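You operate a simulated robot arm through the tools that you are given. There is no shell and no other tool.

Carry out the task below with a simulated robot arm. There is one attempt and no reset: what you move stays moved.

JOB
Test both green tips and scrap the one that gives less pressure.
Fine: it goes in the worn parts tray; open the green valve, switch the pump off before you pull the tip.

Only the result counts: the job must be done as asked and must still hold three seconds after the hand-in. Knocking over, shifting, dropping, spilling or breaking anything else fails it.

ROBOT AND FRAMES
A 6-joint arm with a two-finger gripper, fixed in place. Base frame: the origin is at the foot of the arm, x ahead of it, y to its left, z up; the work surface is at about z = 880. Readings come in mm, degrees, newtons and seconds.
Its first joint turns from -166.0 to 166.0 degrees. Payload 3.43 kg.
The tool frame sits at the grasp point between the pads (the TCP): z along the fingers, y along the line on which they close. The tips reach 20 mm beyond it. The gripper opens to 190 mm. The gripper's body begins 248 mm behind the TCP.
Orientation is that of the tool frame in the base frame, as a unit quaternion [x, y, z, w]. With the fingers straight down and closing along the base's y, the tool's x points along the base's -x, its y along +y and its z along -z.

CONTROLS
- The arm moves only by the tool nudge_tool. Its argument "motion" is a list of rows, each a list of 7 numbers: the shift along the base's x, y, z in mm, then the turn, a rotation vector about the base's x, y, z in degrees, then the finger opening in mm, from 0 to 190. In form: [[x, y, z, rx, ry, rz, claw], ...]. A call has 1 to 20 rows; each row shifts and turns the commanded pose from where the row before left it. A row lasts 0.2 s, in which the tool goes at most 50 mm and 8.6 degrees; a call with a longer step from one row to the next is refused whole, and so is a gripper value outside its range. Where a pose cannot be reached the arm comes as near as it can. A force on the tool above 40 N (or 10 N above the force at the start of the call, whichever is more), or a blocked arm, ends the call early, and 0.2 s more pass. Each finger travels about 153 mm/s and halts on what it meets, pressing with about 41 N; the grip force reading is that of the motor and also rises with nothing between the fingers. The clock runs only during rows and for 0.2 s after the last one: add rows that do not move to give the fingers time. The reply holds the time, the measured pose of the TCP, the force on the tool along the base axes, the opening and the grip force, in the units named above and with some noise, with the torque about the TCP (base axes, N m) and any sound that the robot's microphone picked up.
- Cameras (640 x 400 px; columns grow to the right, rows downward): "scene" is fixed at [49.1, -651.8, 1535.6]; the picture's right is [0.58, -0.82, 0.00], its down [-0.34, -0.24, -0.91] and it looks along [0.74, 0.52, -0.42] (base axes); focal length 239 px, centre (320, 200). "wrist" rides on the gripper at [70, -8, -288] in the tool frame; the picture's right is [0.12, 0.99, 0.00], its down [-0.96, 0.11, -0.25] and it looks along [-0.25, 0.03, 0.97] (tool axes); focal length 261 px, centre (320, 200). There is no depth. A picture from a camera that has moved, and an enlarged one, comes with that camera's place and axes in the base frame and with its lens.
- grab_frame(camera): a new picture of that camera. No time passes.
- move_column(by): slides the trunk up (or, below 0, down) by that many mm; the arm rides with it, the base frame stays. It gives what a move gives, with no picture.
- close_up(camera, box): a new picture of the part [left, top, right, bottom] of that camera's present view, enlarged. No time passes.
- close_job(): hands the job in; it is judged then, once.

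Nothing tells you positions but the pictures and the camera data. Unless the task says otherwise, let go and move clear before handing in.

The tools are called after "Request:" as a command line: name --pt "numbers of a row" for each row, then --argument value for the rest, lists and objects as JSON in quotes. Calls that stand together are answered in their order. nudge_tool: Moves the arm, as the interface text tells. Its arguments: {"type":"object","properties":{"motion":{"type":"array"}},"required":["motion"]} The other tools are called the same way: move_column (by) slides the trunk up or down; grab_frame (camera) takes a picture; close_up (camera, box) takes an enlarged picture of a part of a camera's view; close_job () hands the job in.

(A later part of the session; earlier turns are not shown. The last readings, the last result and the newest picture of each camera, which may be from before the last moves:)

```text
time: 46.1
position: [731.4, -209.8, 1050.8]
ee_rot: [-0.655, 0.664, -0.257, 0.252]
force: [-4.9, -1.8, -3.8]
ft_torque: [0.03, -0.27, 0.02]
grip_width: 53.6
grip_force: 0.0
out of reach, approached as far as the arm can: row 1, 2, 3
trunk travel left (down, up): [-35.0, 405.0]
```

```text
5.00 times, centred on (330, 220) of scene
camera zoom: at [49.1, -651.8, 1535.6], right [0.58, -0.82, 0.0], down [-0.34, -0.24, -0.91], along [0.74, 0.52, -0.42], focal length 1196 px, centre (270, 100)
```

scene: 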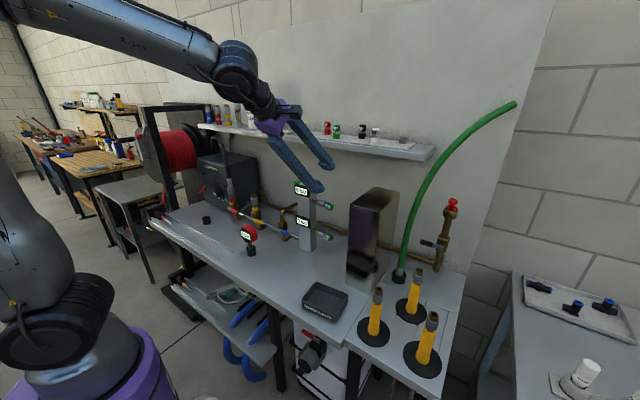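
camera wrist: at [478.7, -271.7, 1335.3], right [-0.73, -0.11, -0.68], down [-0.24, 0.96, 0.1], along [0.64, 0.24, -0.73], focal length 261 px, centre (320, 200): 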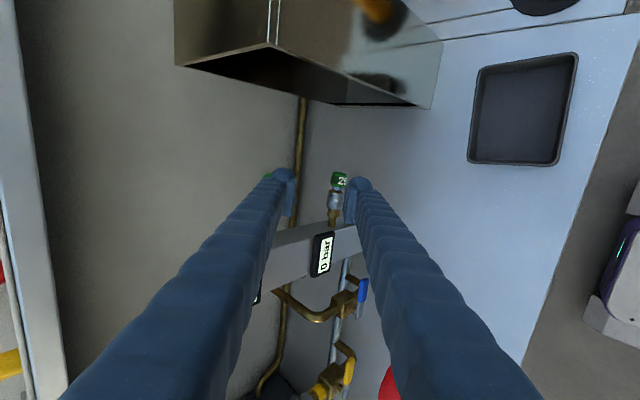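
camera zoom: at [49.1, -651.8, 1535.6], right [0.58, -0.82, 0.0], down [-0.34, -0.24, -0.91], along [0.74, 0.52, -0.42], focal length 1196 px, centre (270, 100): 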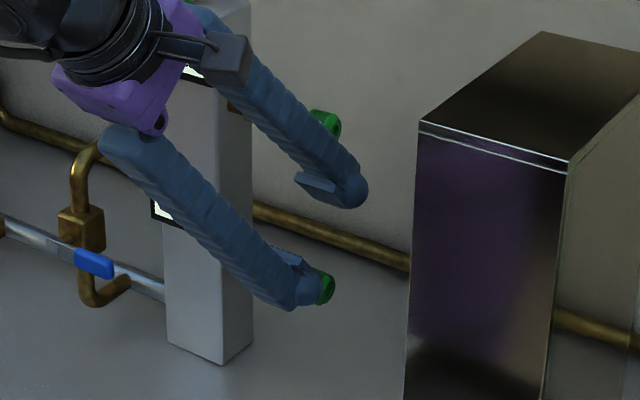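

The arm couldn't go lower at this tilt and slid outward, so the upper finger is now lightly touching the upper tip. I'll narrow the fingers and back away toward the robot straight away.

Request:
nudge_tool --pt "0 0 0 0 0 0 36" --pt "-8 0 0 0 0 0 30"

Request:
close_up --camera "scene" --box '[280, 160, 380, 240]'

Request:
grab_frame --camera "scene"

```text
time: 46.7
position: [724.6, -208.4, 1057.7]
ee_rot: [-0.655, 0.663, -0.258, 0.255]
force: [-0.1, -0.7, 0.1]
ft_torque: [0.03, 0.0, -0.01]
grip_width: 30.0
grip_force: 0.1
out of reach, approached as far as the arm can: row 2
trunk travel left (down, up): [-35.0, 405.0]
```

```text
5.00 times, centred on (330, 200) of scene
camera zoom: at [49.1, -651.8, 1535.6], right [0.58, -0.82, 0.0], down [-0.34, -0.24, -0.91], along [0.74, 0.52, -0.42], focal length 1196 px, centre (270, 200)
```

zoom: 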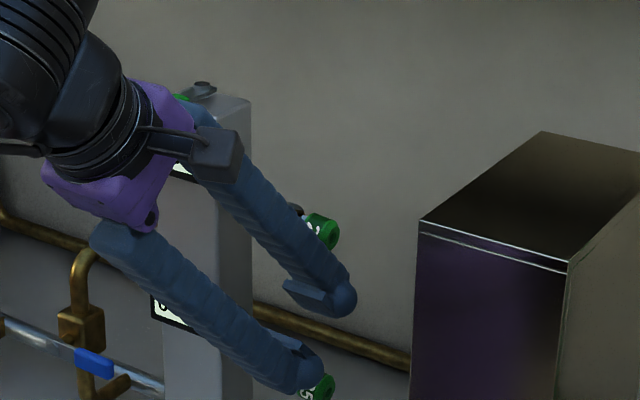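

```text
taken
```

scene: 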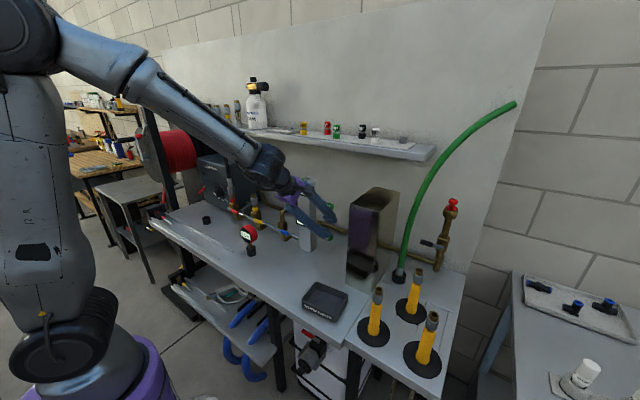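

Contact is released and the force is back to zero. I'll retreat along the finger direction, then use a steeper tilt of about 32°, aimed radially, which should keep the wrist away from its straight-line limit.

Request:
nudge_tool --pt "-14 0 15 0 0 0 30" --pt "-14 0 15 0 0 0 30" --pt "-14 0 15 0 0 0 30" --pt "-14 0 15 0 0 0 30"

Request:
close_up --camera "scene" --box '[240, 130, 400, 250]'

```text
time: 47.7
position: [665.9, -209.3, 1116.8]
ee_rot: [-0.655, 0.661, -0.262, 0.257]
force: [-0.1, 0.9, 0.0]
ft_torque: [0.01, -0.01, 0.02]
grip_width: 30.1
grip_force: 0.1
trunk travel left (down, up): [-35.0, 405.0]
```

```text
3.33 times, centred on (320, 190) of scene
camera zoom: at [49.1, -651.8, 1535.6], right [0.58, -0.82, 0.0], down [-0.34, -0.24, -0.91], along [0.74, 0.52, -0.42], focal length 797 px, centre (320, 233)
```

zoom: 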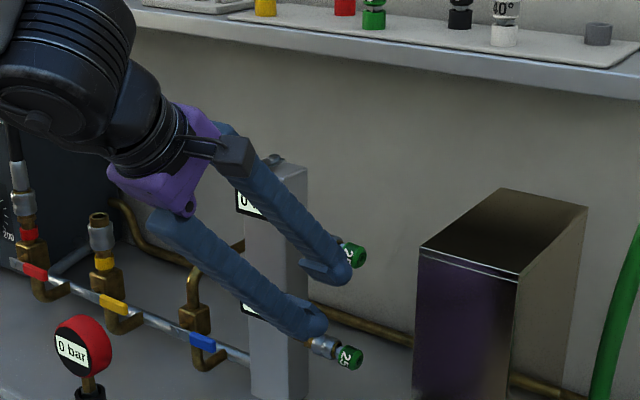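

Clear of everything. I'll now steepen the tilt to about 32° and lean the tool slightly so it lies in the arm's radial plane.

Request:
nudge_tool --pt "-4 0 4 -2 5.5 -1.3 30" --pt "-4 0 4 -2 5.5 -1.3 30" --pt "-2 0 2 -2.2 0 -1.3 44" --pt "0 0 0 0 0 0 44"

Request:
grab_frame --camera "wrist"

Request:
close_up --camera "scene" --box '[240, 130, 400, 250]'

```text
time: 48.7
position: [658.1, -208.7, 1128.5]
ee_rot: [-0.665, 0.691, -0.241, 0.148]
force: [0.1, 0.2, -0.3]
ft_torque: [-0.07, 0.02, -0.01]
grip_width: 44.1
grip_force: 0.0
trunk travel left (down, up): [-35.0, 405.0]
```

```text
taken
camera wrist: at [509.0, -238.4, 1380.3], right [-0.85, -0.12, -0.51], down [-0.16, 0.99, 0.03], along [0.5, 0.11, -0.86], focal length 261 px, centre (320, 200)
```

wrist: 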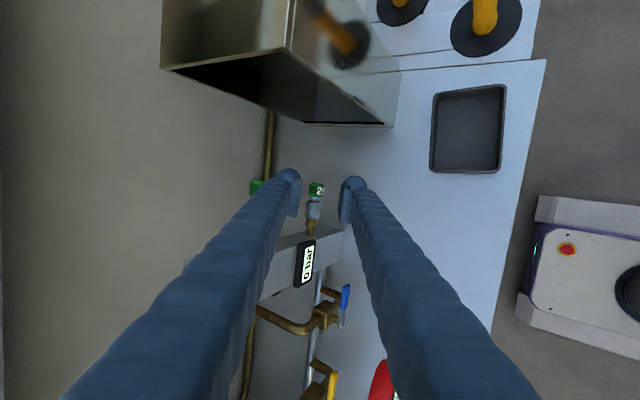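

```text
3.33 times, centred on (320, 190) of scene
camera zoom: at [49.1, -651.8, 1535.6], right [0.58, -0.82, 0.0], down [-0.34, -0.24, -0.91], along [0.74, 0.52, -0.42], focal length 797 px, centre (320, 233)
```

zoom: 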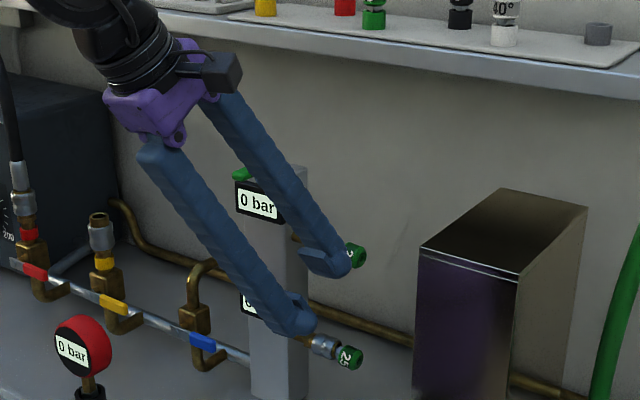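

The orientation is now exactly as planned. I'll advance along the approach line in short stages, checking for any out-of-reach drift.

Request:
nudge_tool --pt "12 1 -17 0 0 0 44" --pt "12 1 -17 0 0 0 44"

Request:
close_up --camera "wrist" --box '[240, 130, 400, 250]'

```text
time: 49.3
position: [682.0, -207.7, 1093.6]
ee_rot: [-0.665, 0.691, -0.241, 0.147]
force: [-0.1, -0.3, -0.6]
ft_torque: [0.0, 0.02, -0.03]
grip_width: 44.1
grip_force: 0.0
trunk travel left (down, up): [-35.0, 405.0]
```

```text
3.33 times, centred on (320, 190) of wrist
camera zoom: at [534.3, -237.0, 1346.7], right [-0.85, -0.12, -0.51], down [-0.16, 0.99, 0.03], along [0.5, 0.11, -0.86], focal length 869 px, centre (320, 233)
```

zoom: 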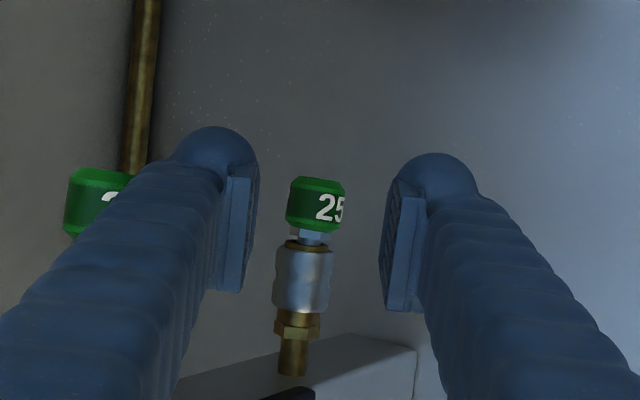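

Tracking is accurate. The cap centre reads about (748, −203, 991), with the coupler starting at y ≈ −186. I'll continue to about 40 mm short of the grasp.

Request:
nudge_tool --pt "11 -1 -17 0 0 0 44" --pt "11 -1 -17 0 0 0 44" --pt "11 -1 -17 0 0 0 44"

Request:
close_up --camera "wrist" --box '[240, 130, 400, 250]'

Request:
close_up --camera "scene" --box '[280, 180, 380, 255]'

```text
time: 50.1
position: [716.1, -210.7, 1043.1]
ee_rot: [-0.665, 0.691, -0.241, 0.148]
force: [0.7, -0.1, -1.6]
ft_torque: [0.02, -0.02, 0.01]
grip_width: 43.9
grip_force: 0.0
trunk travel left (down, up): [-35.0, 405.0]
```

```text
3.33 times, centred on (320, 190) of wrist
camera zoom: at [567.5, -239.5, 1294.3], right [-0.85, -0.12, -0.51], down [-0.16, 0.99, 0.03], along [0.5, 0.11, -0.86], focal length 869 px, centre (320, 233)
```

zoom: 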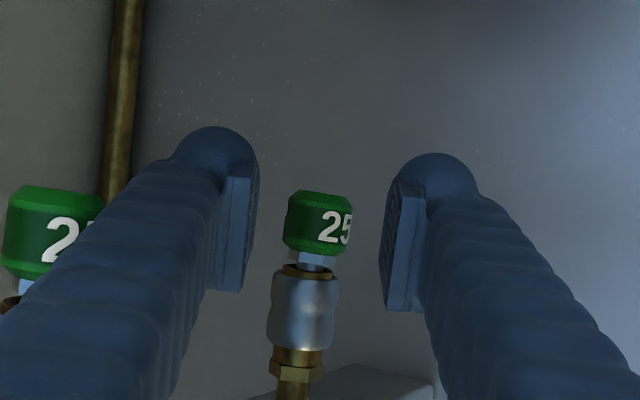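

```text
5.33 times, centred on (330, 218) of scene
camera zoom: at [49.1, -651.8, 1535.6], right [0.58, -0.82, 0.0], down [-0.34, -0.24, -0.91], along [0.74, 0.52, -0.42], focal length 1276 px, centre (267, 107)
```

zoom: 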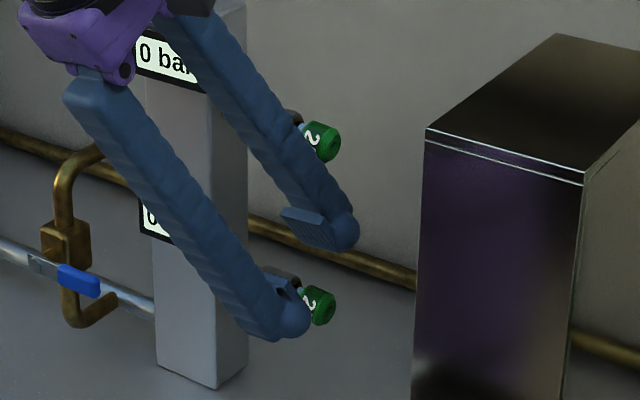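

Alignment is good, with the cap centred within about 1 mm. I'll make the final advance onto the cap.

Request:
nudge_tool --pt "10.3 -0.5 -17.3 0 0 0 44" --pt "10.3 -0.5 -17.3 0 0 0 44" --pt "10.3 -0.5 -17.3 0 0 0 44"

Request:
close_up --camera "wrist" --box '[240, 130, 400, 250]'

Request:
close_up --camera "scene" --box '[280, 180, 380, 255]'

```text
time: 50.9
position: [746.2, -210.0, 991.5]
ee_rot: [-0.665, 0.69, -0.242, 0.149]
force: [0.1, -0.8, 0.1]
ft_torque: [0.0, -0.01, 0.03]
grip_width: 44.0
grip_force: 0.0
trunk travel left (down, up): [-35.0, 405.0]
```

```text
3.33 times, centred on (320, 190) of wrist
camera zoom: at [597.6, -240.8, 1243.7], right [-0.85, -0.12, -0.51], down [-0.16, 0.99, 0.03], along [0.5, 0.11, -0.86], focal length 869 px, centre (320, 233)
```

zoom: 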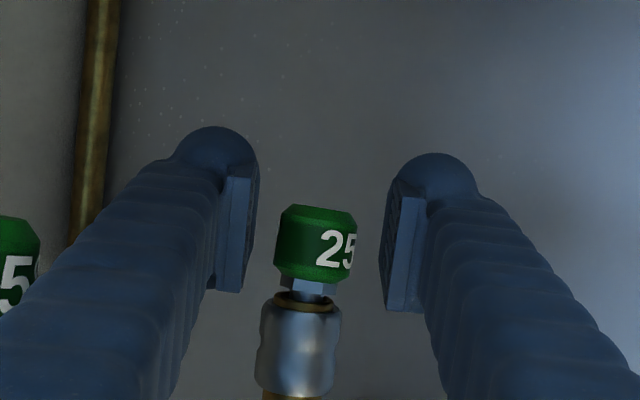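

```text
5.33 times, centred on (330, 218) of scene
camera zoom: at [49.1, -651.8, 1535.6], right [0.58, -0.82, 0.0], down [-0.34, -0.24, -0.91], along [0.74, 0.52, -0.42], focal length 1276 px, centre (267, 107)
```

zoom: 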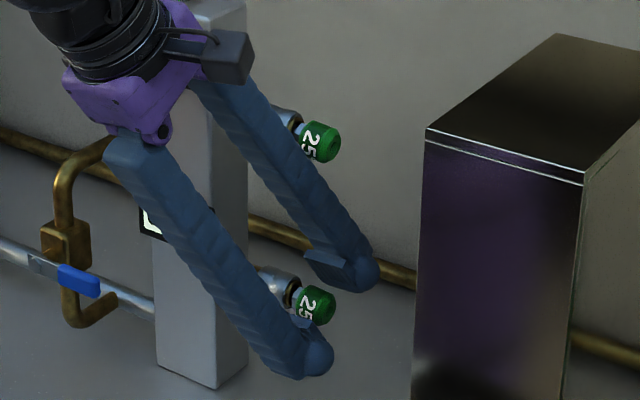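

The cap is at the grasp point, with the finger edges just short of the coupler. I'll centre by about 1 mm, shift slightly outward and close the gripper.

Request:
nudge_tool --pt "1.2 -3 0.7 0 0 0 44" --pt "0 0 0 0 0 0 34" --pt "0 0 0 0 0 0 20" --pt "0 0 0 0 0 0 10" --pt "0 0 0 0 0 0 10"

Request:
close_up --camera "wrist" --box '[240, 130, 400, 250]'

Request:
close_up --camera "scene" --box '[280, 160, 380, 255]'

```text
time: 52.1
position: [747.4, -214.8, 991.6]
ee_rot: [-0.665, 0.69, -0.242, 0.149]
force: [1.3, 0.2, 1.3]
ft_torque: [0.12, 0.0, -0.03]
grip_width: 24.9
grip_force: 41.0
trunk travel left (down, up): [-35.0, 405.0]
```

```text
3.33 times, centred on (320, 190) of wrist
camera zoom: at [598.7, -244.2, 1244.4], right [-0.85, -0.12, -0.51], down [-0.16, 0.99, 0.03], along [0.5, 0.11, -0.86], focal length 869 px, centre (320, 233)
```

zoom: 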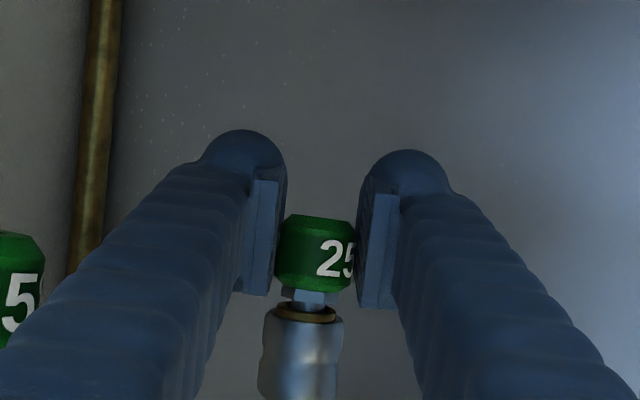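

```text
4.21 times, centred on (330, 208) of scene
camera zoom: at [49.1, -651.8, 1535.6], right [0.58, -0.82, 0.0], down [-0.34, -0.24, -0.91], along [0.74, 0.52, -0.42], focal length 1007 px, centre (278, 168)
```

zoom: 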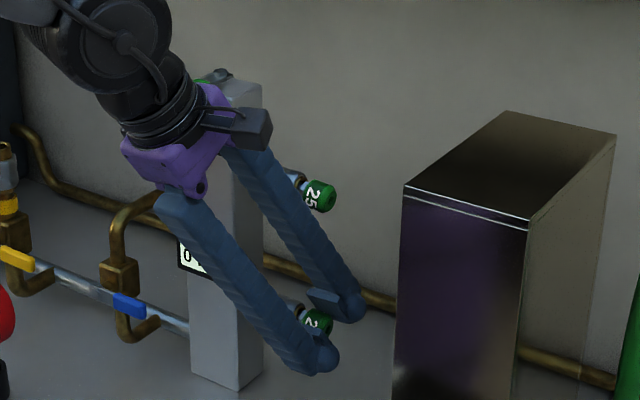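

The cap is gripped at 24.9 mm with 41 N. The pump is off and the pressure is zero, so I'll pull straight out along −y in small steps.

Request:
nudge_tool --pt "0 -4 0 0 0 0 10" --pt "0 -4 0 0 0 0 10" --pt "0 -5 0 0 0 0 10" --pt "0 -5 0 0 0 0 10" --pt "0 -6 0 0 0 0 10"

Request:
close_up --camera "wrist" --box '[240, 130, 400, 250]'

Request:
close_up --camera "scene" --box '[280, 160, 380, 255]'

```text
time: 53.3
position: [746.6, -237.4, 991.7]
ee_rot: [-0.665, 0.69, -0.242, 0.148]
force: [0.5, 1.4, 0.3]
ft_torque: [-0.28, 0.11, -0.2]
grip_width: 10.1
grip_force: 0.0
trunk travel left (down, up): [-35.0, 405.0]
```

```text
3.33 times, centred on (320, 190) of wrist
camera zoom: at [598.5, -266.7, 1245.0], right [-0.85, -0.12, -0.51], down [-0.16, 0.99, 0.03], along [0.5, 0.11, -0.86], focal length 869 px, centre (320, 233)
```

zoom: 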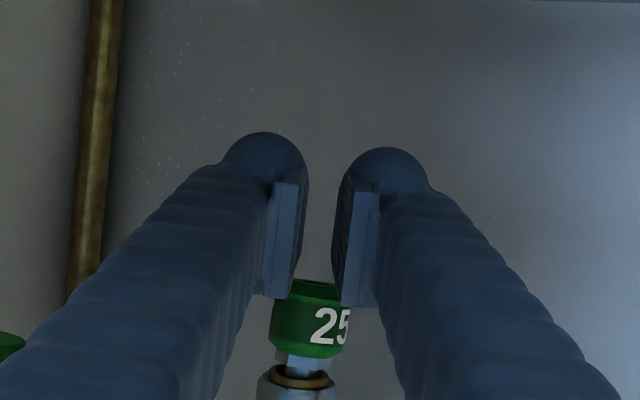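

```text
4.21 times, centred on (330, 208) of scene
camera zoom: at [49.1, -651.8, 1535.6], right [0.58, -0.82, 0.0], down [-0.34, -0.24, -0.91], along [0.74, 0.52, -0.42], focal length 1007 px, centre (278, 168)
```

zoom: 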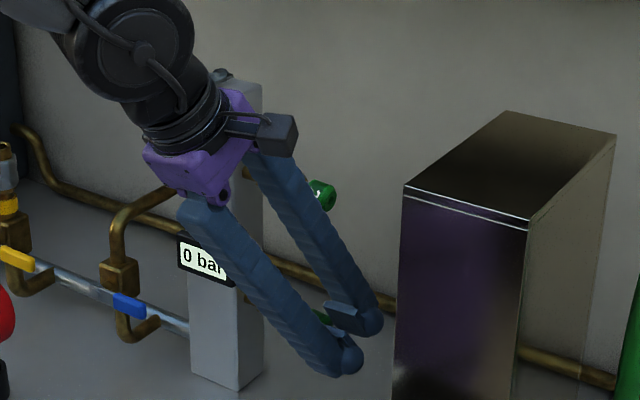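

The grip slid off: the fingers came off the cap and the tip is still seated. I'll look closely at the coupler and cap to see how it is held.

Request:
nudge_tool --pt "0 0 0 0 0 0 44" --pt "0 0 0 0 0 0 44"

Request:
close_up --camera "wrist" --box '[280, 190, 360, 260]'

Request:
close_up --camera "scene" --box '[310, 185, 350, 245]'

Request:
close_up --camera "scene" --box '[260, 150, 360, 250]'

```text
time: 53.9
position: [747.8, -237.8, 992.3]
ee_rot: [-0.665, 0.691, -0.242, 0.148]
force: [0.2, 0.3, 0.7]
ft_torque: [0.01, 0.0, 0.07]
grip_width: 44.3
grip_force: 0.1
trunk travel left (down, up): [-35.0, 405.0]
```

```text
5.71 times, centred on (320, 225) of wrist
camera zoom: at [598.3, -268.0, 1244.5], right [-0.85, -0.12, -0.51], down [-0.16, 0.99, 0.03], along [0.5, 0.11, -0.86], focal length 1489 px, centre (320, 57)
```

zoom: 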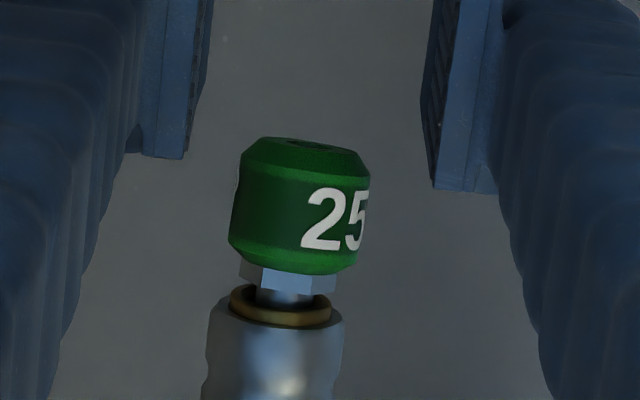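

```text
6.67 times, centred on (330, 215) of scene
camera zoom: at [49.1, -651.8, 1535.6], right [0.58, -0.82, 0.0], down [-0.34, -0.24, -0.91], along [0.74, 0.52, -0.42], focal length 1594 px, centre (253, 100)
```

zoom: 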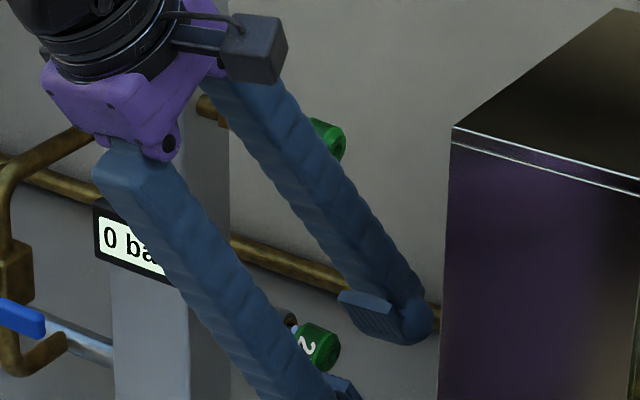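

```text
4.00 times, centred on (310, 200) of scene
camera zoom: at [49.1, -651.8, 1535.6], right [0.58, -0.82, 0.0], down [-0.34, -0.24, -0.91], along [0.74, 0.52, -0.42], focal length 957 px, centre (360, 200)
```

zoom: 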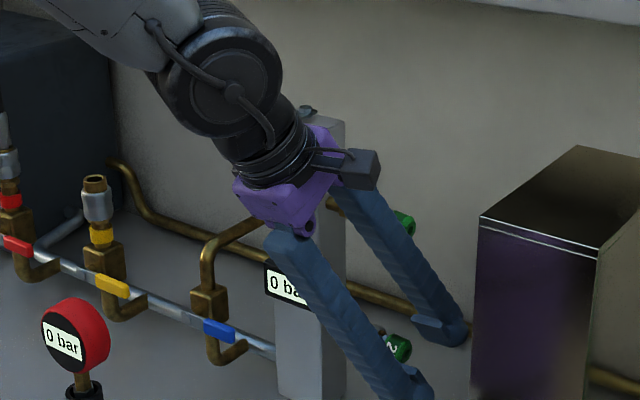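

The cap is a short chamfered cylinder with a hex and neck going into the collar. I'll re-grip with full overlap and pull in very small steps, reading the force, to learn how strongly it holds.

Request:
nudge_tool --pt "0 9 0 0 0 0 44" --pt "0 9 0 0 0 0 44" --pt "0 9 0 0 0 0 44" --pt "0 0 0 0 0 0 30" --pt "0 0 0 0 0 0 15" --pt "0 0 0 0 0 0 0" --pt "0 0 0 0 0 0 0"

Request:
close_up --camera "wrist" --box '[280, 170, 360, 240]'

```text
time: 55.5
position: [747.5, -211.2, 992.4]
ee_rot: [-0.665, 0.691, -0.242, 0.147]
force: [3.9, 0.2, 0.5]
ft_torque: [0.05, 0.01, -0.08]
grip_width: 25.2
grip_force: 41.2
trunk travel left (down, up): [-35.0, 405.0]
```

```text
5.71 times, centred on (320, 205) of wrist
camera zoom: at [599.1, -241.1, 1244.6], right [-0.85, -0.12, -0.51], down [-0.16, 0.99, 0.03], along [0.5, 0.11, -0.86], focal length 1489 px, centre (320, 171)
```

zoom: 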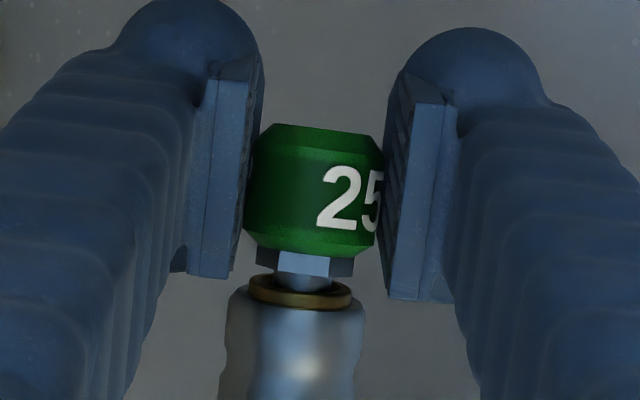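

Request:
nudge_tool --pt "0 -1.5 0 0 0 0 0"

Request:
nudge_tool --pt "0 -1.5 0 0 0 0 0"

Request:
nudge_tool --pt "0 -1.5 0 0 0 0 0"

Request:
close_up --camera "wrist" --box '[280, 170, 360, 240]'

```text
time: 55.9
position: [747.9, -210.8, 992.7]
ee_rot: [-0.665, 0.691, -0.242, 0.148]
force: [5.7, 11.2, -0.2]
ft_torque: [0.07, 0.02, -0.21]
grip_width: 24.9
grip_force: 41.0
trunk travel left (down, up): [-35.0, 405.0]
```

```text
time: 56.3
position: [748.4, -211.5, 991.7]
ee_rot: [-0.666, 0.69, -0.241, 0.149]
force: [5.6, 27.5, 4.5]
ft_torque: [0.28, 0.01, -0.15]
grip_width: 25.0
grip_force: 41.2
trunk travel left (down, up): [-35.0, 405.0]
```

```text
time: 56.7
position: [748.0, -212.2, 990.8]
ee_rot: [-0.667, 0.689, -0.242, 0.148]
force: [2.7, 35.9, 8.3]
ft_torque: [0.41, -0.01, -0.04]
grip_width: 25.0
grip_force: 41.1
trunk travel left (down, up): [-35.0, 405.0]
```

```text
5.71 times, centred on (320, 205) of wrist
camera zoom: at [599.1, -242.3, 1244.4], right [-0.85, -0.12, -0.51], down [-0.16, 0.99, 0.03], along [0.5, 0.11, -0.86], focal length 1489 px, centre (320, 171)
```

zoom: 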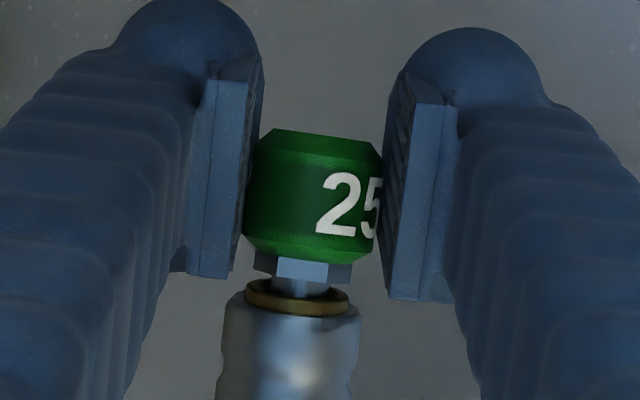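

The pull has built to 36 N and the tip is still seated, with no slip yet. I'll keep increasing in fine steps.

Request:
nudge_tool --pt "0 -1 0 0 0 0 0"

Request:
nudge_tool --pt "0 -1 0 0 0 0 0"

Request:
close_up --camera "wrist" --box '[280, 170, 360, 240]'

```text
time: 57.1
position: [748.3, -212.9, 991.2]
ee_rot: [-0.666, 0.69, -0.242, 0.148]
force: [3.0, 35.7, 7.6]
ft_torque: [0.32, -0.01, -0.04]
grip_width: 25.1
grip_force: 40.6
trunk travel left (down, up): [-35.0, 405.0]
```

```text
time: 57.5
position: [748.3, -215.3, 991.2]
ee_rot: [-0.666, 0.69, -0.242, 0.147]
force: [3.1, 35.3, 4.4]
ft_torque: [0.24, -0.04, -0.11]
grip_width: 24.9
grip_force: 41.0
trunk travel left (down, up): [-35.0, 405.0]
```

```text
5.71 times, centred on (320, 205) of wrist
camera zoom: at [599.0, -244.7, 1244.1], right [-0.85, -0.12, -0.51], down [-0.16, 0.99, 0.03], along [0.5, 0.11, -0.86], focal length 1489 px, centre (320, 171)
```

zoom: 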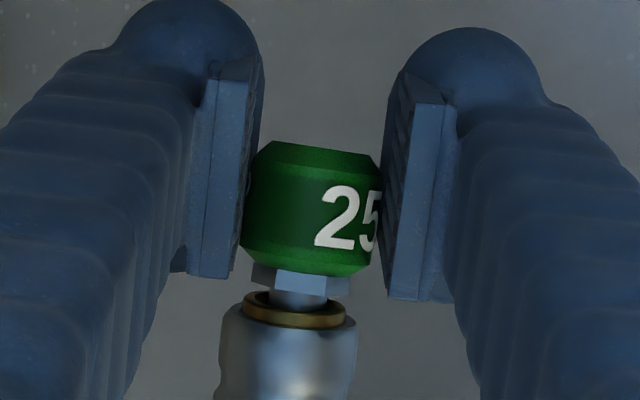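

The fingers slip at about 36 N, before the tip releases, so a plain pull isn't enough. I'll compare this coupler with the empty ones to see whether the silver collar must be slid back first.

Request:
close_up --camera "scene" --box '[360, 275, 440, 325]'

Request:
close_up --camera "scene" --box '[220, 190, 270, 230]'

Request:
close_up --camera "scene" --box '[195, 95, 250, 135]'

Request:
close_up --camera "wrist" --box '[290, 190, 350, 250]'

```text
8.00 times, centred on (400, 300) of scene
camera zoom: at [49.1, -651.8, 1535.6], right [0.58, -0.82, 0.0], down [-0.34, -0.24, -0.91], along [0.74, 0.52, -0.42], focal length 1913 px, centre (-320, -600)
```

zoom: 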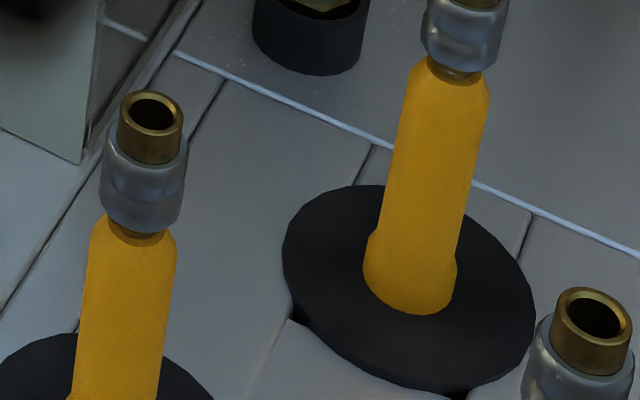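

```text
10.00 times, centred on (245, 210) of scene
camera zoom: at [49.1, -651.8, 1535.6], right [0.58, -0.82, 0.0], down [-0.34, -0.24, -0.91], along [0.74, 0.52, -0.42], focal length 2392 px, centre (1070, 100)
```

zoom: 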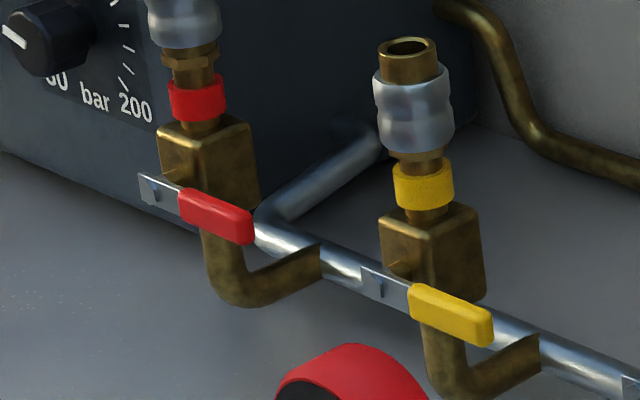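

```text
10.00 times, centred on (222, 115) of scene
camera zoom: at [49.1, -651.8, 1535.6], right [0.58, -0.82, 0.0], down [-0.34, -0.24, -0.91], along [0.74, 0.52, -0.42], focal length 2392 px, centre (1295, 1050)
```

zoom: 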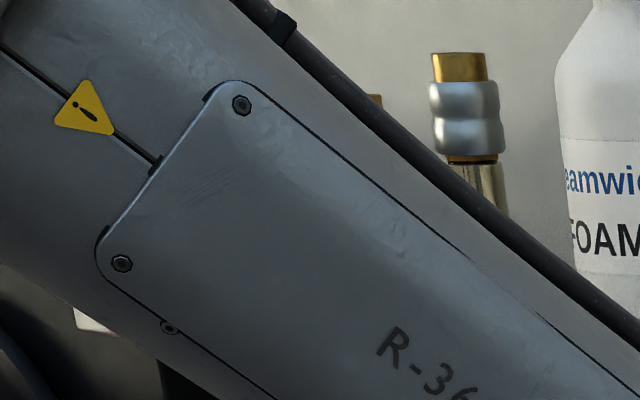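

```text
6.67 times, centred on (320, 220) of wrist
camera zoom: at [599.0, -244.7, 1244.1], right [-0.85, -0.12, -0.51], down [-0.16, 0.99, 0.03], along [0.5, 0.11, -0.86], focal length 1738 px, centre (320, 67)
```

zoom: 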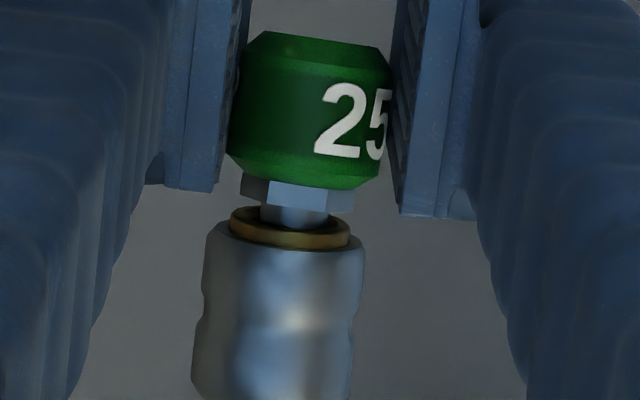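

This settles it: empty couplers show their silver sleeve drawn back with the brass mouth exposed, while ours is forward and locked. I'll release the cap, lean the tool slightly away from the display, and grip the sleeve to slide it back toward the block.

Request:
nudge_tool --pt "0 0 0 0 0 0 20" --pt "0 0 0 0 0 0 44" --pt "0 0 0 0 0 0 44" --pt "0 0 0 5.8 0 3.6 44" --pt "0 0 0 5.8 0 3.6 44" --pt "0 0 0 0 0 0 44"

Request:
close_up --camera "wrist" --box '[240, 130, 400, 250]'

Request:
close_up --camera "scene" --box '[260, 150, 380, 255]'

```text
time: 58.9
position: [746.6, -218.0, 990.9]
ee_rot: [0.69, -0.668, 0.16, -0.23]
force: [0.3, -0.6, 0.1]
ft_torque: [0.14, -0.01, 0.11]
grip_width: 44.3
grip_force: 0.1
trunk travel left (down, up): [-35.0, 405.0]
```

```text
3.33 times, centred on (320, 190) of wrist
camera zoom: at [607.0, -317.3, 1230.1], right [-0.83, -0.12, -0.54], down [-0.28, 0.93, 0.23], along [0.47, 0.34, -0.81], focal length 869 px, centre (320, 233)
```

zoom: 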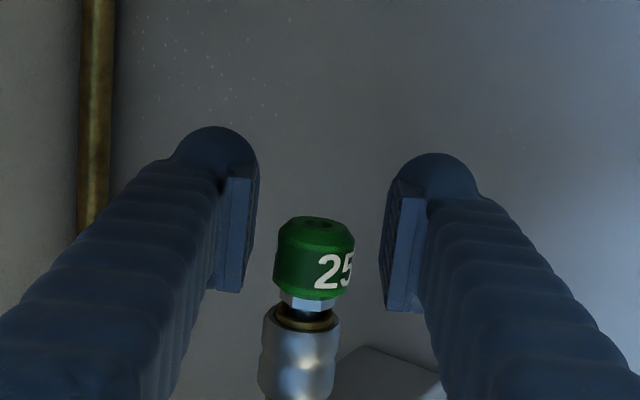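

```text
3.81 times, centred on (320, 202) of scene
camera zoom: at [49.1, -651.8, 1535.6], right [0.58, -0.82, 0.0], down [-0.34, -0.24, -0.91], along [0.74, 0.52, -0.42], focal length 911 px, centre (320, 190)
```

zoom: 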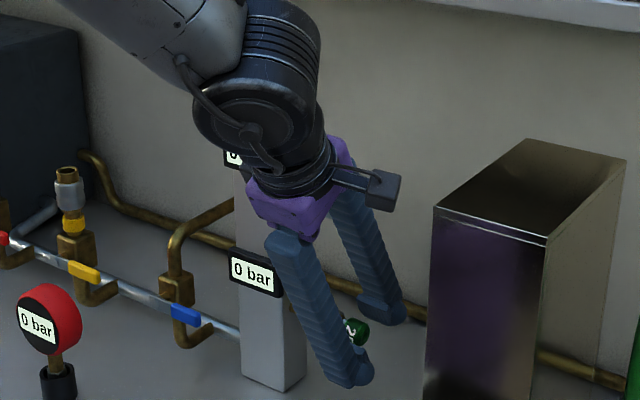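

The lean is as planned and the fingers are open around the cap. I'll slide over to straddle the silver sleeve.

Request:
nudge_tool --pt "1.5 10 1 0 0 0 44" --pt "0 13 0 0 0 0 44" --pt "0 13 0 0 0 0 44" --pt "0 13 0 0 0 0 44" --pt "0 0 0 0 0 0 44"

Request:
close_up --camera "wrist" --box '[240, 120, 400, 240]'

Request:
close_up --camera "scene" --box '[260, 150, 380, 255]'

```text
time: 60.1
position: [749.3, -169.8, 992.5]
ee_rot: [0.689, -0.669, 0.16, -0.229]
force: [-0.5, -0.4, 0.7]
ft_torque: [-0.01, -0.01, 0.01]
grip_width: 44.1
grip_force: 0.2
trunk travel left (down, up): [-35.0, 405.0]
```

```text
3.33 times, centred on (320, 180) of wrist
camera zoom: at [608.2, -267.5, 1231.6], right [-0.83, -0.12, -0.54], down [-0.28, 0.93, 0.23], along [0.47, 0.34, -0.81], focal length 869 px, centre (320, 267)
```

zoom: 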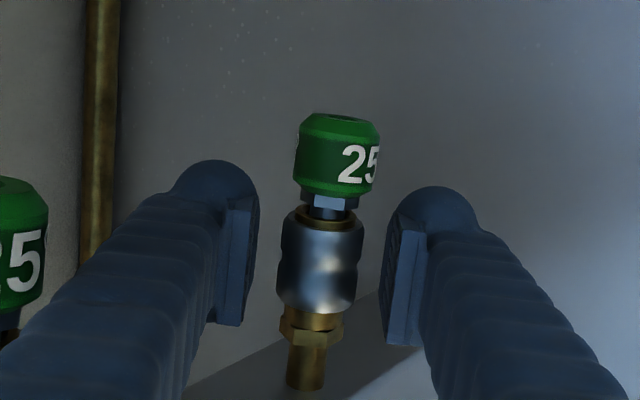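

```text
3.81 times, centred on (320, 202) of scene
camera zoom: at [49.1, -651.8, 1535.6], right [0.58, -0.82, 0.0], down [-0.34, -0.24, -0.91], along [0.74, 0.52, -0.42], focal length 911 px, centre (320, 190)
```

zoom: 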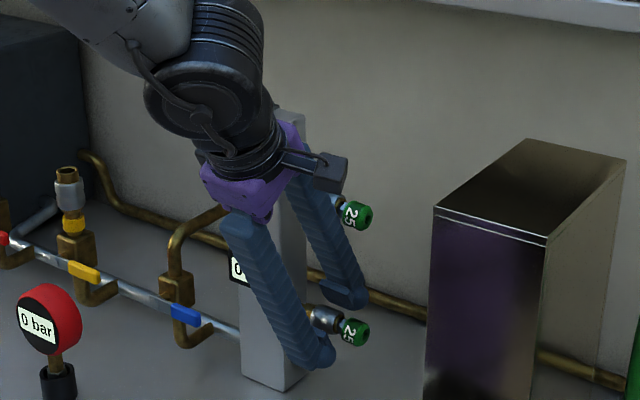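

The pads straddle the sleeve and are laterally centred. I'll shift about 2.5 mm toward the block to stay clear of the cap, then close on the sleeve.

Request:
nudge_tool --pt "0 2.5 0 0 0 0 44" --pt "0 0 0 0 0 0 34" --pt "0 0 0 0 0 0 20" --pt "0 0 0 0 0 0 0" --pt "0 0 0 0 0 0 0"

Request:
close_up --camera "wrist" --box '[240, 120, 400, 240]'

```text
time: 61.3
position: [749.4, -166.0, 992.3]
ee_rot: [0.689, -0.669, 0.16, -0.23]
force: [-1.0, -2.4, -2.5]
ft_torque: [-0.1, -0.23, -0.06]
grip_width: 25.7
grip_force: 44.9
trunk travel left (down, up): [-35.0, 405.0]
```

```text
3.33 times, centred on (320, 180) of wrist
camera zoom: at [608.4, -264.7, 1231.4], right [-0.83, -0.12, -0.54], down [-0.28, 0.93, 0.23], along [0.47, 0.34, -0.81], focal length 869 px, centre (320, 267)
```

zoom: 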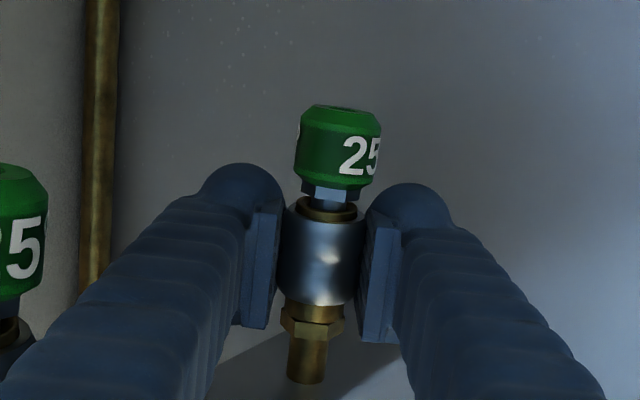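

The sleeve is gripped at 25.7 mm. I'll slide it toward the block gently and watch the force and the brass mouth.

Request:
nudge_tool --pt "0 2 0 0 0 0 0" --pt "0 2 0 0 0 0 0"

Request:
close_up --camera "wrist" --box '[240, 120, 400, 240]'

```text
time: 61.9
position: [748.7, -163.8, 992.4]
ee_rot: [0.689, -0.668, 0.162, -0.23]
force: [-0.7, -3.7, -0.2]
ft_torque: [-0.09, -0.24, -0.05]
grip_width: 25.5
grip_force: 45.0
trunk travel left (down, up): [-35.0, 405.0]
```

```text
3.33 times, centred on (320, 180) of wrist
camera zoom: at [608.3, -261.1, 1231.3], right [-0.83, -0.12, -0.54], down [-0.28, 0.93, 0.23], along [0.47, 0.34, -0.81], focal length 869 px, centre (320, 267)
```

zoom: 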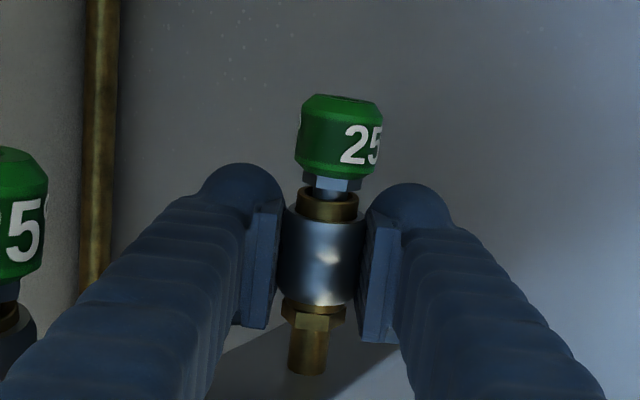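

The sleeve is sliding back with little force and more brass is showing. I'll continue until it reaches its end.

Request:
nudge_tool --pt "0 2 0 0 0 0 0" --pt "0 2 0 0 0 0 0"

Request:
close_up --camera "wrist" --box '[240, 120, 400, 240]'

```text
time: 62.5
position: [746.9, -158.0, 991.5]
ee_rot: [0.689, -0.668, 0.161, -0.229]
force: [5.8, 1.7, -0.9]
ft_torque: [-0.38, -0.22, -0.51]
grip_width: 25.6
grip_force: 45.3
trunk travel left (down, up): [-35.0, 405.0]
```

```text
3.33 times, centred on (320, 180) of wrist
camera zoom: at [608.6, -255.9, 1231.3], right [-0.83, -0.12, -0.54], down [-0.28, 0.93, 0.23], along [0.47, 0.34, -0.81], focal length 869 px, centre (320, 267)
```

zoom: 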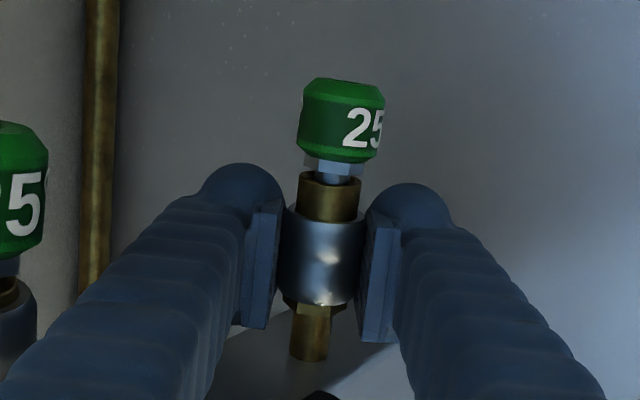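

The brass mouth is now exposed about as much as on the empty couplers, after 8 mm of travel. I'll nudge slightly more to confirm the end stop.

Request:
nudge_tool --pt "0 1.5 0 0 0 0 0"

Request:
close_up --camera "wrist" --box '[240, 120, 400, 240]'

```text
time: 62.9
position: [749.4, -156.7, 991.1]
ee_rot: [0.689, -0.668, 0.161, -0.229]
force: [5.0, 1.8, -0.7]
ft_torque: [0.22, -0.27, 0.21]
grip_width: 25.7
grip_force: 45.2
trunk travel left (down, up): [-35.0, 405.0]
```

```text
3.33 times, centred on (320, 180) of wrist
camera zoom: at [608.6, -254.7, 1231.4], right [-0.83, -0.12, -0.54], down [-0.28, 0.93, 0.23], along [0.47, 0.34, -0.81], focal length 869 px, centre (320, 267)
```

zoom: 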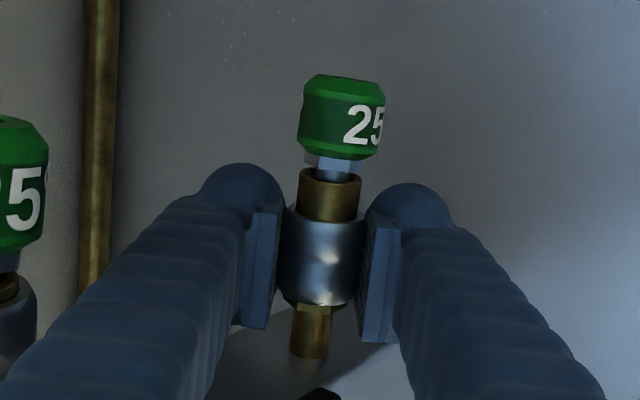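

Request:
nudge_tool --pt "0 1.5 0 0 0 0 0"

Request:
close_up --camera "wrist" --box '[240, 120, 400, 240]'

Request:
close_up --camera "scene" --box '[280, 180, 380, 250]'

```text
time: 63.3
position: [748.2, -155.5, 991.5]
ee_rot: [0.689, -0.668, 0.161, -0.229]
force: [1.9, -4.7, -1.4]
ft_torque: [0.1, -0.24, 0.17]
grip_width: 25.9
grip_force: 44.9
trunk travel left (down, up): [-35.0, 405.0]
```

```text
3.33 times, centred on (320, 180) of wrist
camera zoom: at [608.5, -254.3, 1231.4], right [-0.83, -0.12, -0.54], down [-0.28, 0.93, 0.23], along [0.47, 0.34, -0.81], focal length 869 px, centre (320, 267)
```

zoom: 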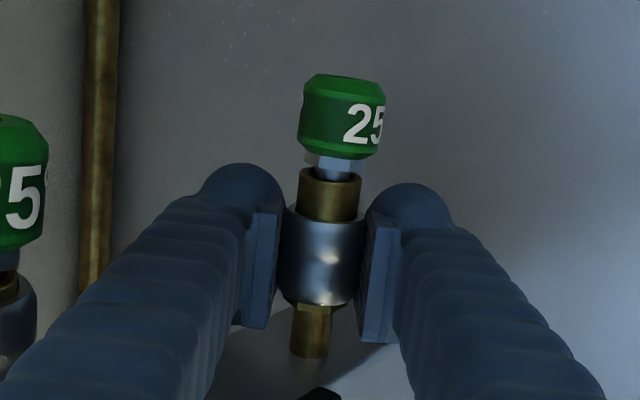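

```text
5.71 times, centred on (330, 215) of scene
camera zoom: at [49.1, -651.8, 1535.6], right [0.58, -0.82, 0.0], down [-0.34, -0.24, -0.91], along [0.74, 0.52, -0.42], focal length 1367 px, centre (263, 114)
```

zoom: 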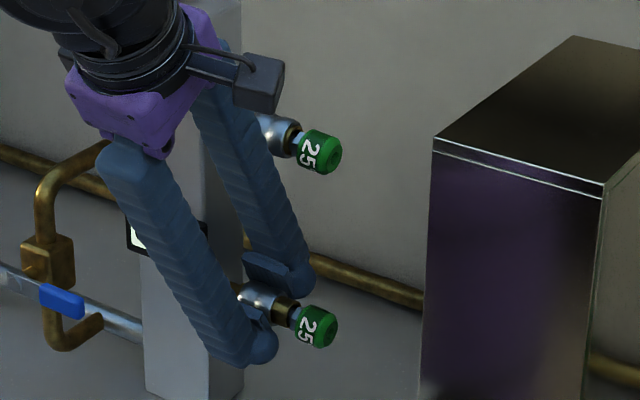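

The sleeve has reached its stop after about 10 mm. I'll open the fingers and see whether it stays back.

Request:
nudge_tool --pt "0 0 0 0 0 0 30" --pt "0 0 0 0 0 0 44" --pt "0 0 0 0 0 0 44"

Request:
close_up --camera "wrist" --box '[240, 120, 400, 240]'

```text
time: 64.1
position: [748.6, -154.7, 992.2]
ee_rot: [0.689, -0.669, 0.16, -0.229]
force: [-0.2, 0.5, 1.0]
ft_torque: [0.0, 0.0, 0.01]
grip_width: 44.0
grip_force: 0.1
trunk travel left (down, up): [-35.0, 405.0]
```

```text
3.33 times, centred on (320, 180) of wrist
camera zoom: at [608.3, -253.8, 1231.7], right [-0.83, -0.12, -0.54], down [-0.28, 0.93, 0.23], along [0.47, 0.34, -0.81], focal length 869 px, centre (320, 267)
```

zoom: 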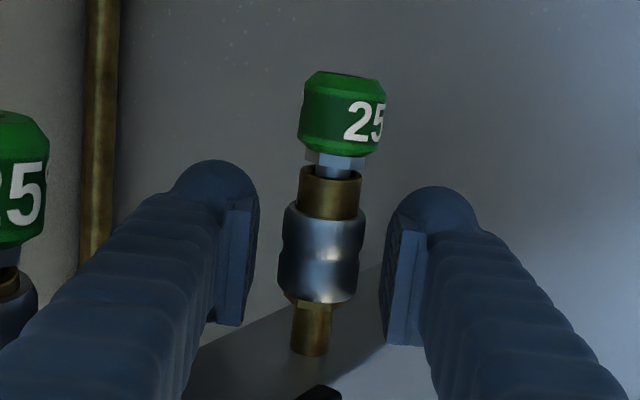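

The sleeve stays retracted and the tip is unlocked. I'll slide back over the cap, centre on it, and grip it.

Request:
nudge_tool --pt "0 -12.5 0 0 0 0 44" --pt "0 -12.5 0 0 0 0 44" --pt "0 -12.5 0 0 0 0 44" --pt "0 -13.5 0 0 0 0 44" --pt "0 0 0 0 0 0 34" --pt "0 0 0 0 0 0 20" --pt "0 0 0 0 0 0 0" --pt "0 0 0 0 0 0 0"

Request:
close_up --camera "wrist" --box '[240, 130, 400, 250]'

```text
time: 65.9
position: [749.8, -205.8, 991.1]
ee_rot: [0.689, -0.668, 0.16, -0.23]
force: [0.4, -0.7, 1.4]
ft_torque: [-0.02, 0.01, 0.02]
grip_width: 24.2
grip_force: 41.5
trunk travel left (down, up): [-35.0, 405.0]
```

```text
3.33 times, centred on (320, 190) of wrist
camera zoom: at [609.1, -304.5, 1230.5], right [-0.83, -0.12, -0.54], down [-0.28, 0.93, 0.23], along [0.47, 0.34, -0.81], focal length 869 px, centre (320, 233)
```

zoom: 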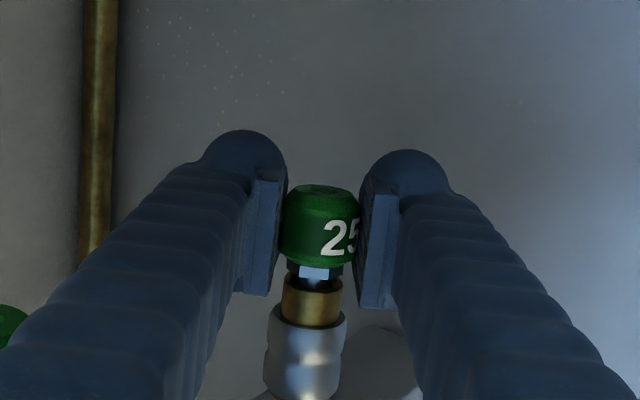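

Gripped at 24.2 mm. I'll pull gently along −y and watch whether the tip comes out of the brass mouth.

Request:
nudge_tool --pt "0 -2 0 0 0 0 0" --pt "0 -3 0 0 0 0 0" --pt "0 -3 0 0 0 0 0"

Request:
close_up --camera "wrist" --box '[240, 130, 400, 250]'

```text
time: 66.7
position: [749.2, -213.3, 991.5]
ee_rot: [0.688, -0.669, 0.161, -0.23]
force: [0.3, 0.4, -0.2]
ft_torque: [0.0, -0.02, -0.03]
grip_width: 24.5
grip_force: 41.1
trunk travel left (down, up): [-35.0, 405.0]
```

```text
3.33 times, centred on (320, 190) of wrist
camera zoom: at [608.9, -313.0, 1231.6], right [-0.83, -0.12, -0.54], down [-0.28, 0.93, 0.23], along [0.47, 0.34, -0.81], focal length 869 px, centre (320, 233)
```

zoom: 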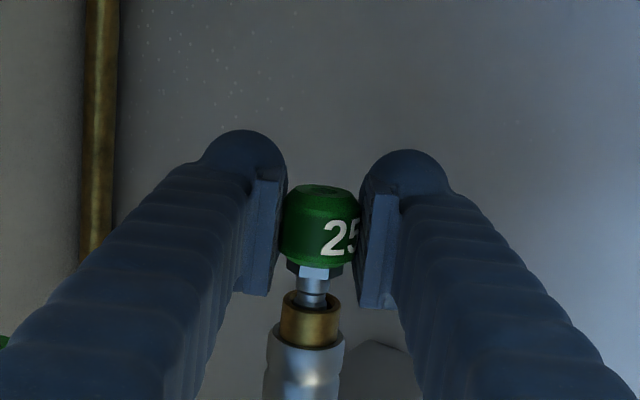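

The tip is coming out freely. I'll draw it the rest of the way out.

Request:
nudge_tool --pt "0 -5 0 0 0 0 0" --pt "0 -6 0 0 0 0 0" --pt "0 -6 0 0 0 0 0" --pt "0 -6 0 0 0 0 0" --pt "0 -6 0 0 0 0 0"

Request:
grab_frame --camera "wrist"

Request:
close_up --camera "scene" --box '[260, 150, 400, 260]'

```text
time: 67.9
position: [748.3, -243.6, 991.8]
ee_rot: [0.689, -0.668, 0.16, -0.23]
force: [0.1, 0.2, 0.1]
ft_torque: [-0.06, 0.01, 0.02]
grip_width: 24.7
grip_force: 40.9
trunk travel left (down, up): [-35.0, 405.0]
```

```text
taken
camera wrist: at [608.9, -342.0, 1230.9], right [-0.83, -0.12, -0.54], down [-0.28, 0.93, 0.23], along [0.47, 0.34, -0.81], focal length 261 px, centre (320, 200)
```

wrist: 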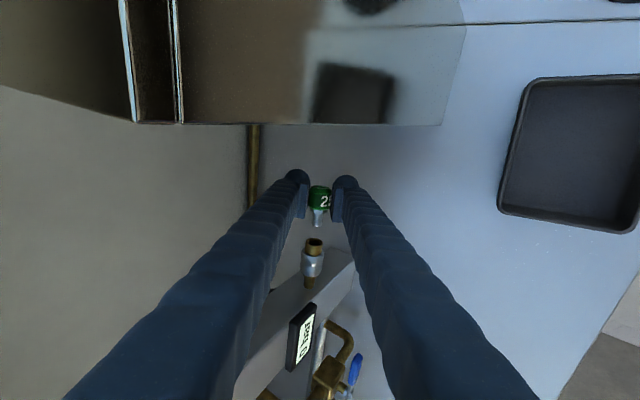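

```text
3.64 times, centred on (330, 205) of scene
camera zoom: at [49.1, -651.8, 1535.6], right [0.58, -0.82, 0.0], down [-0.34, -0.24, -0.91], along [0.74, 0.52, -0.42], focal length 870 px, centre (284, 182)
```

zoom: 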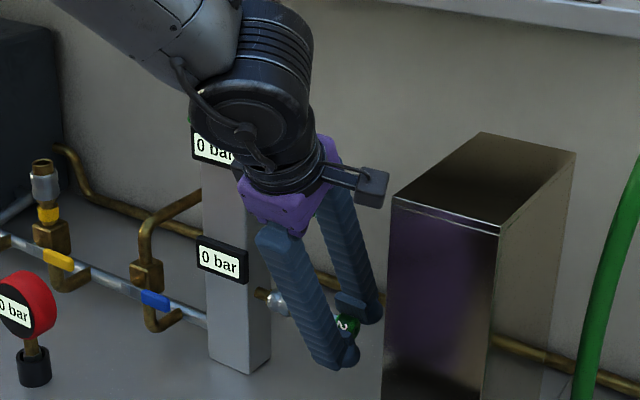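

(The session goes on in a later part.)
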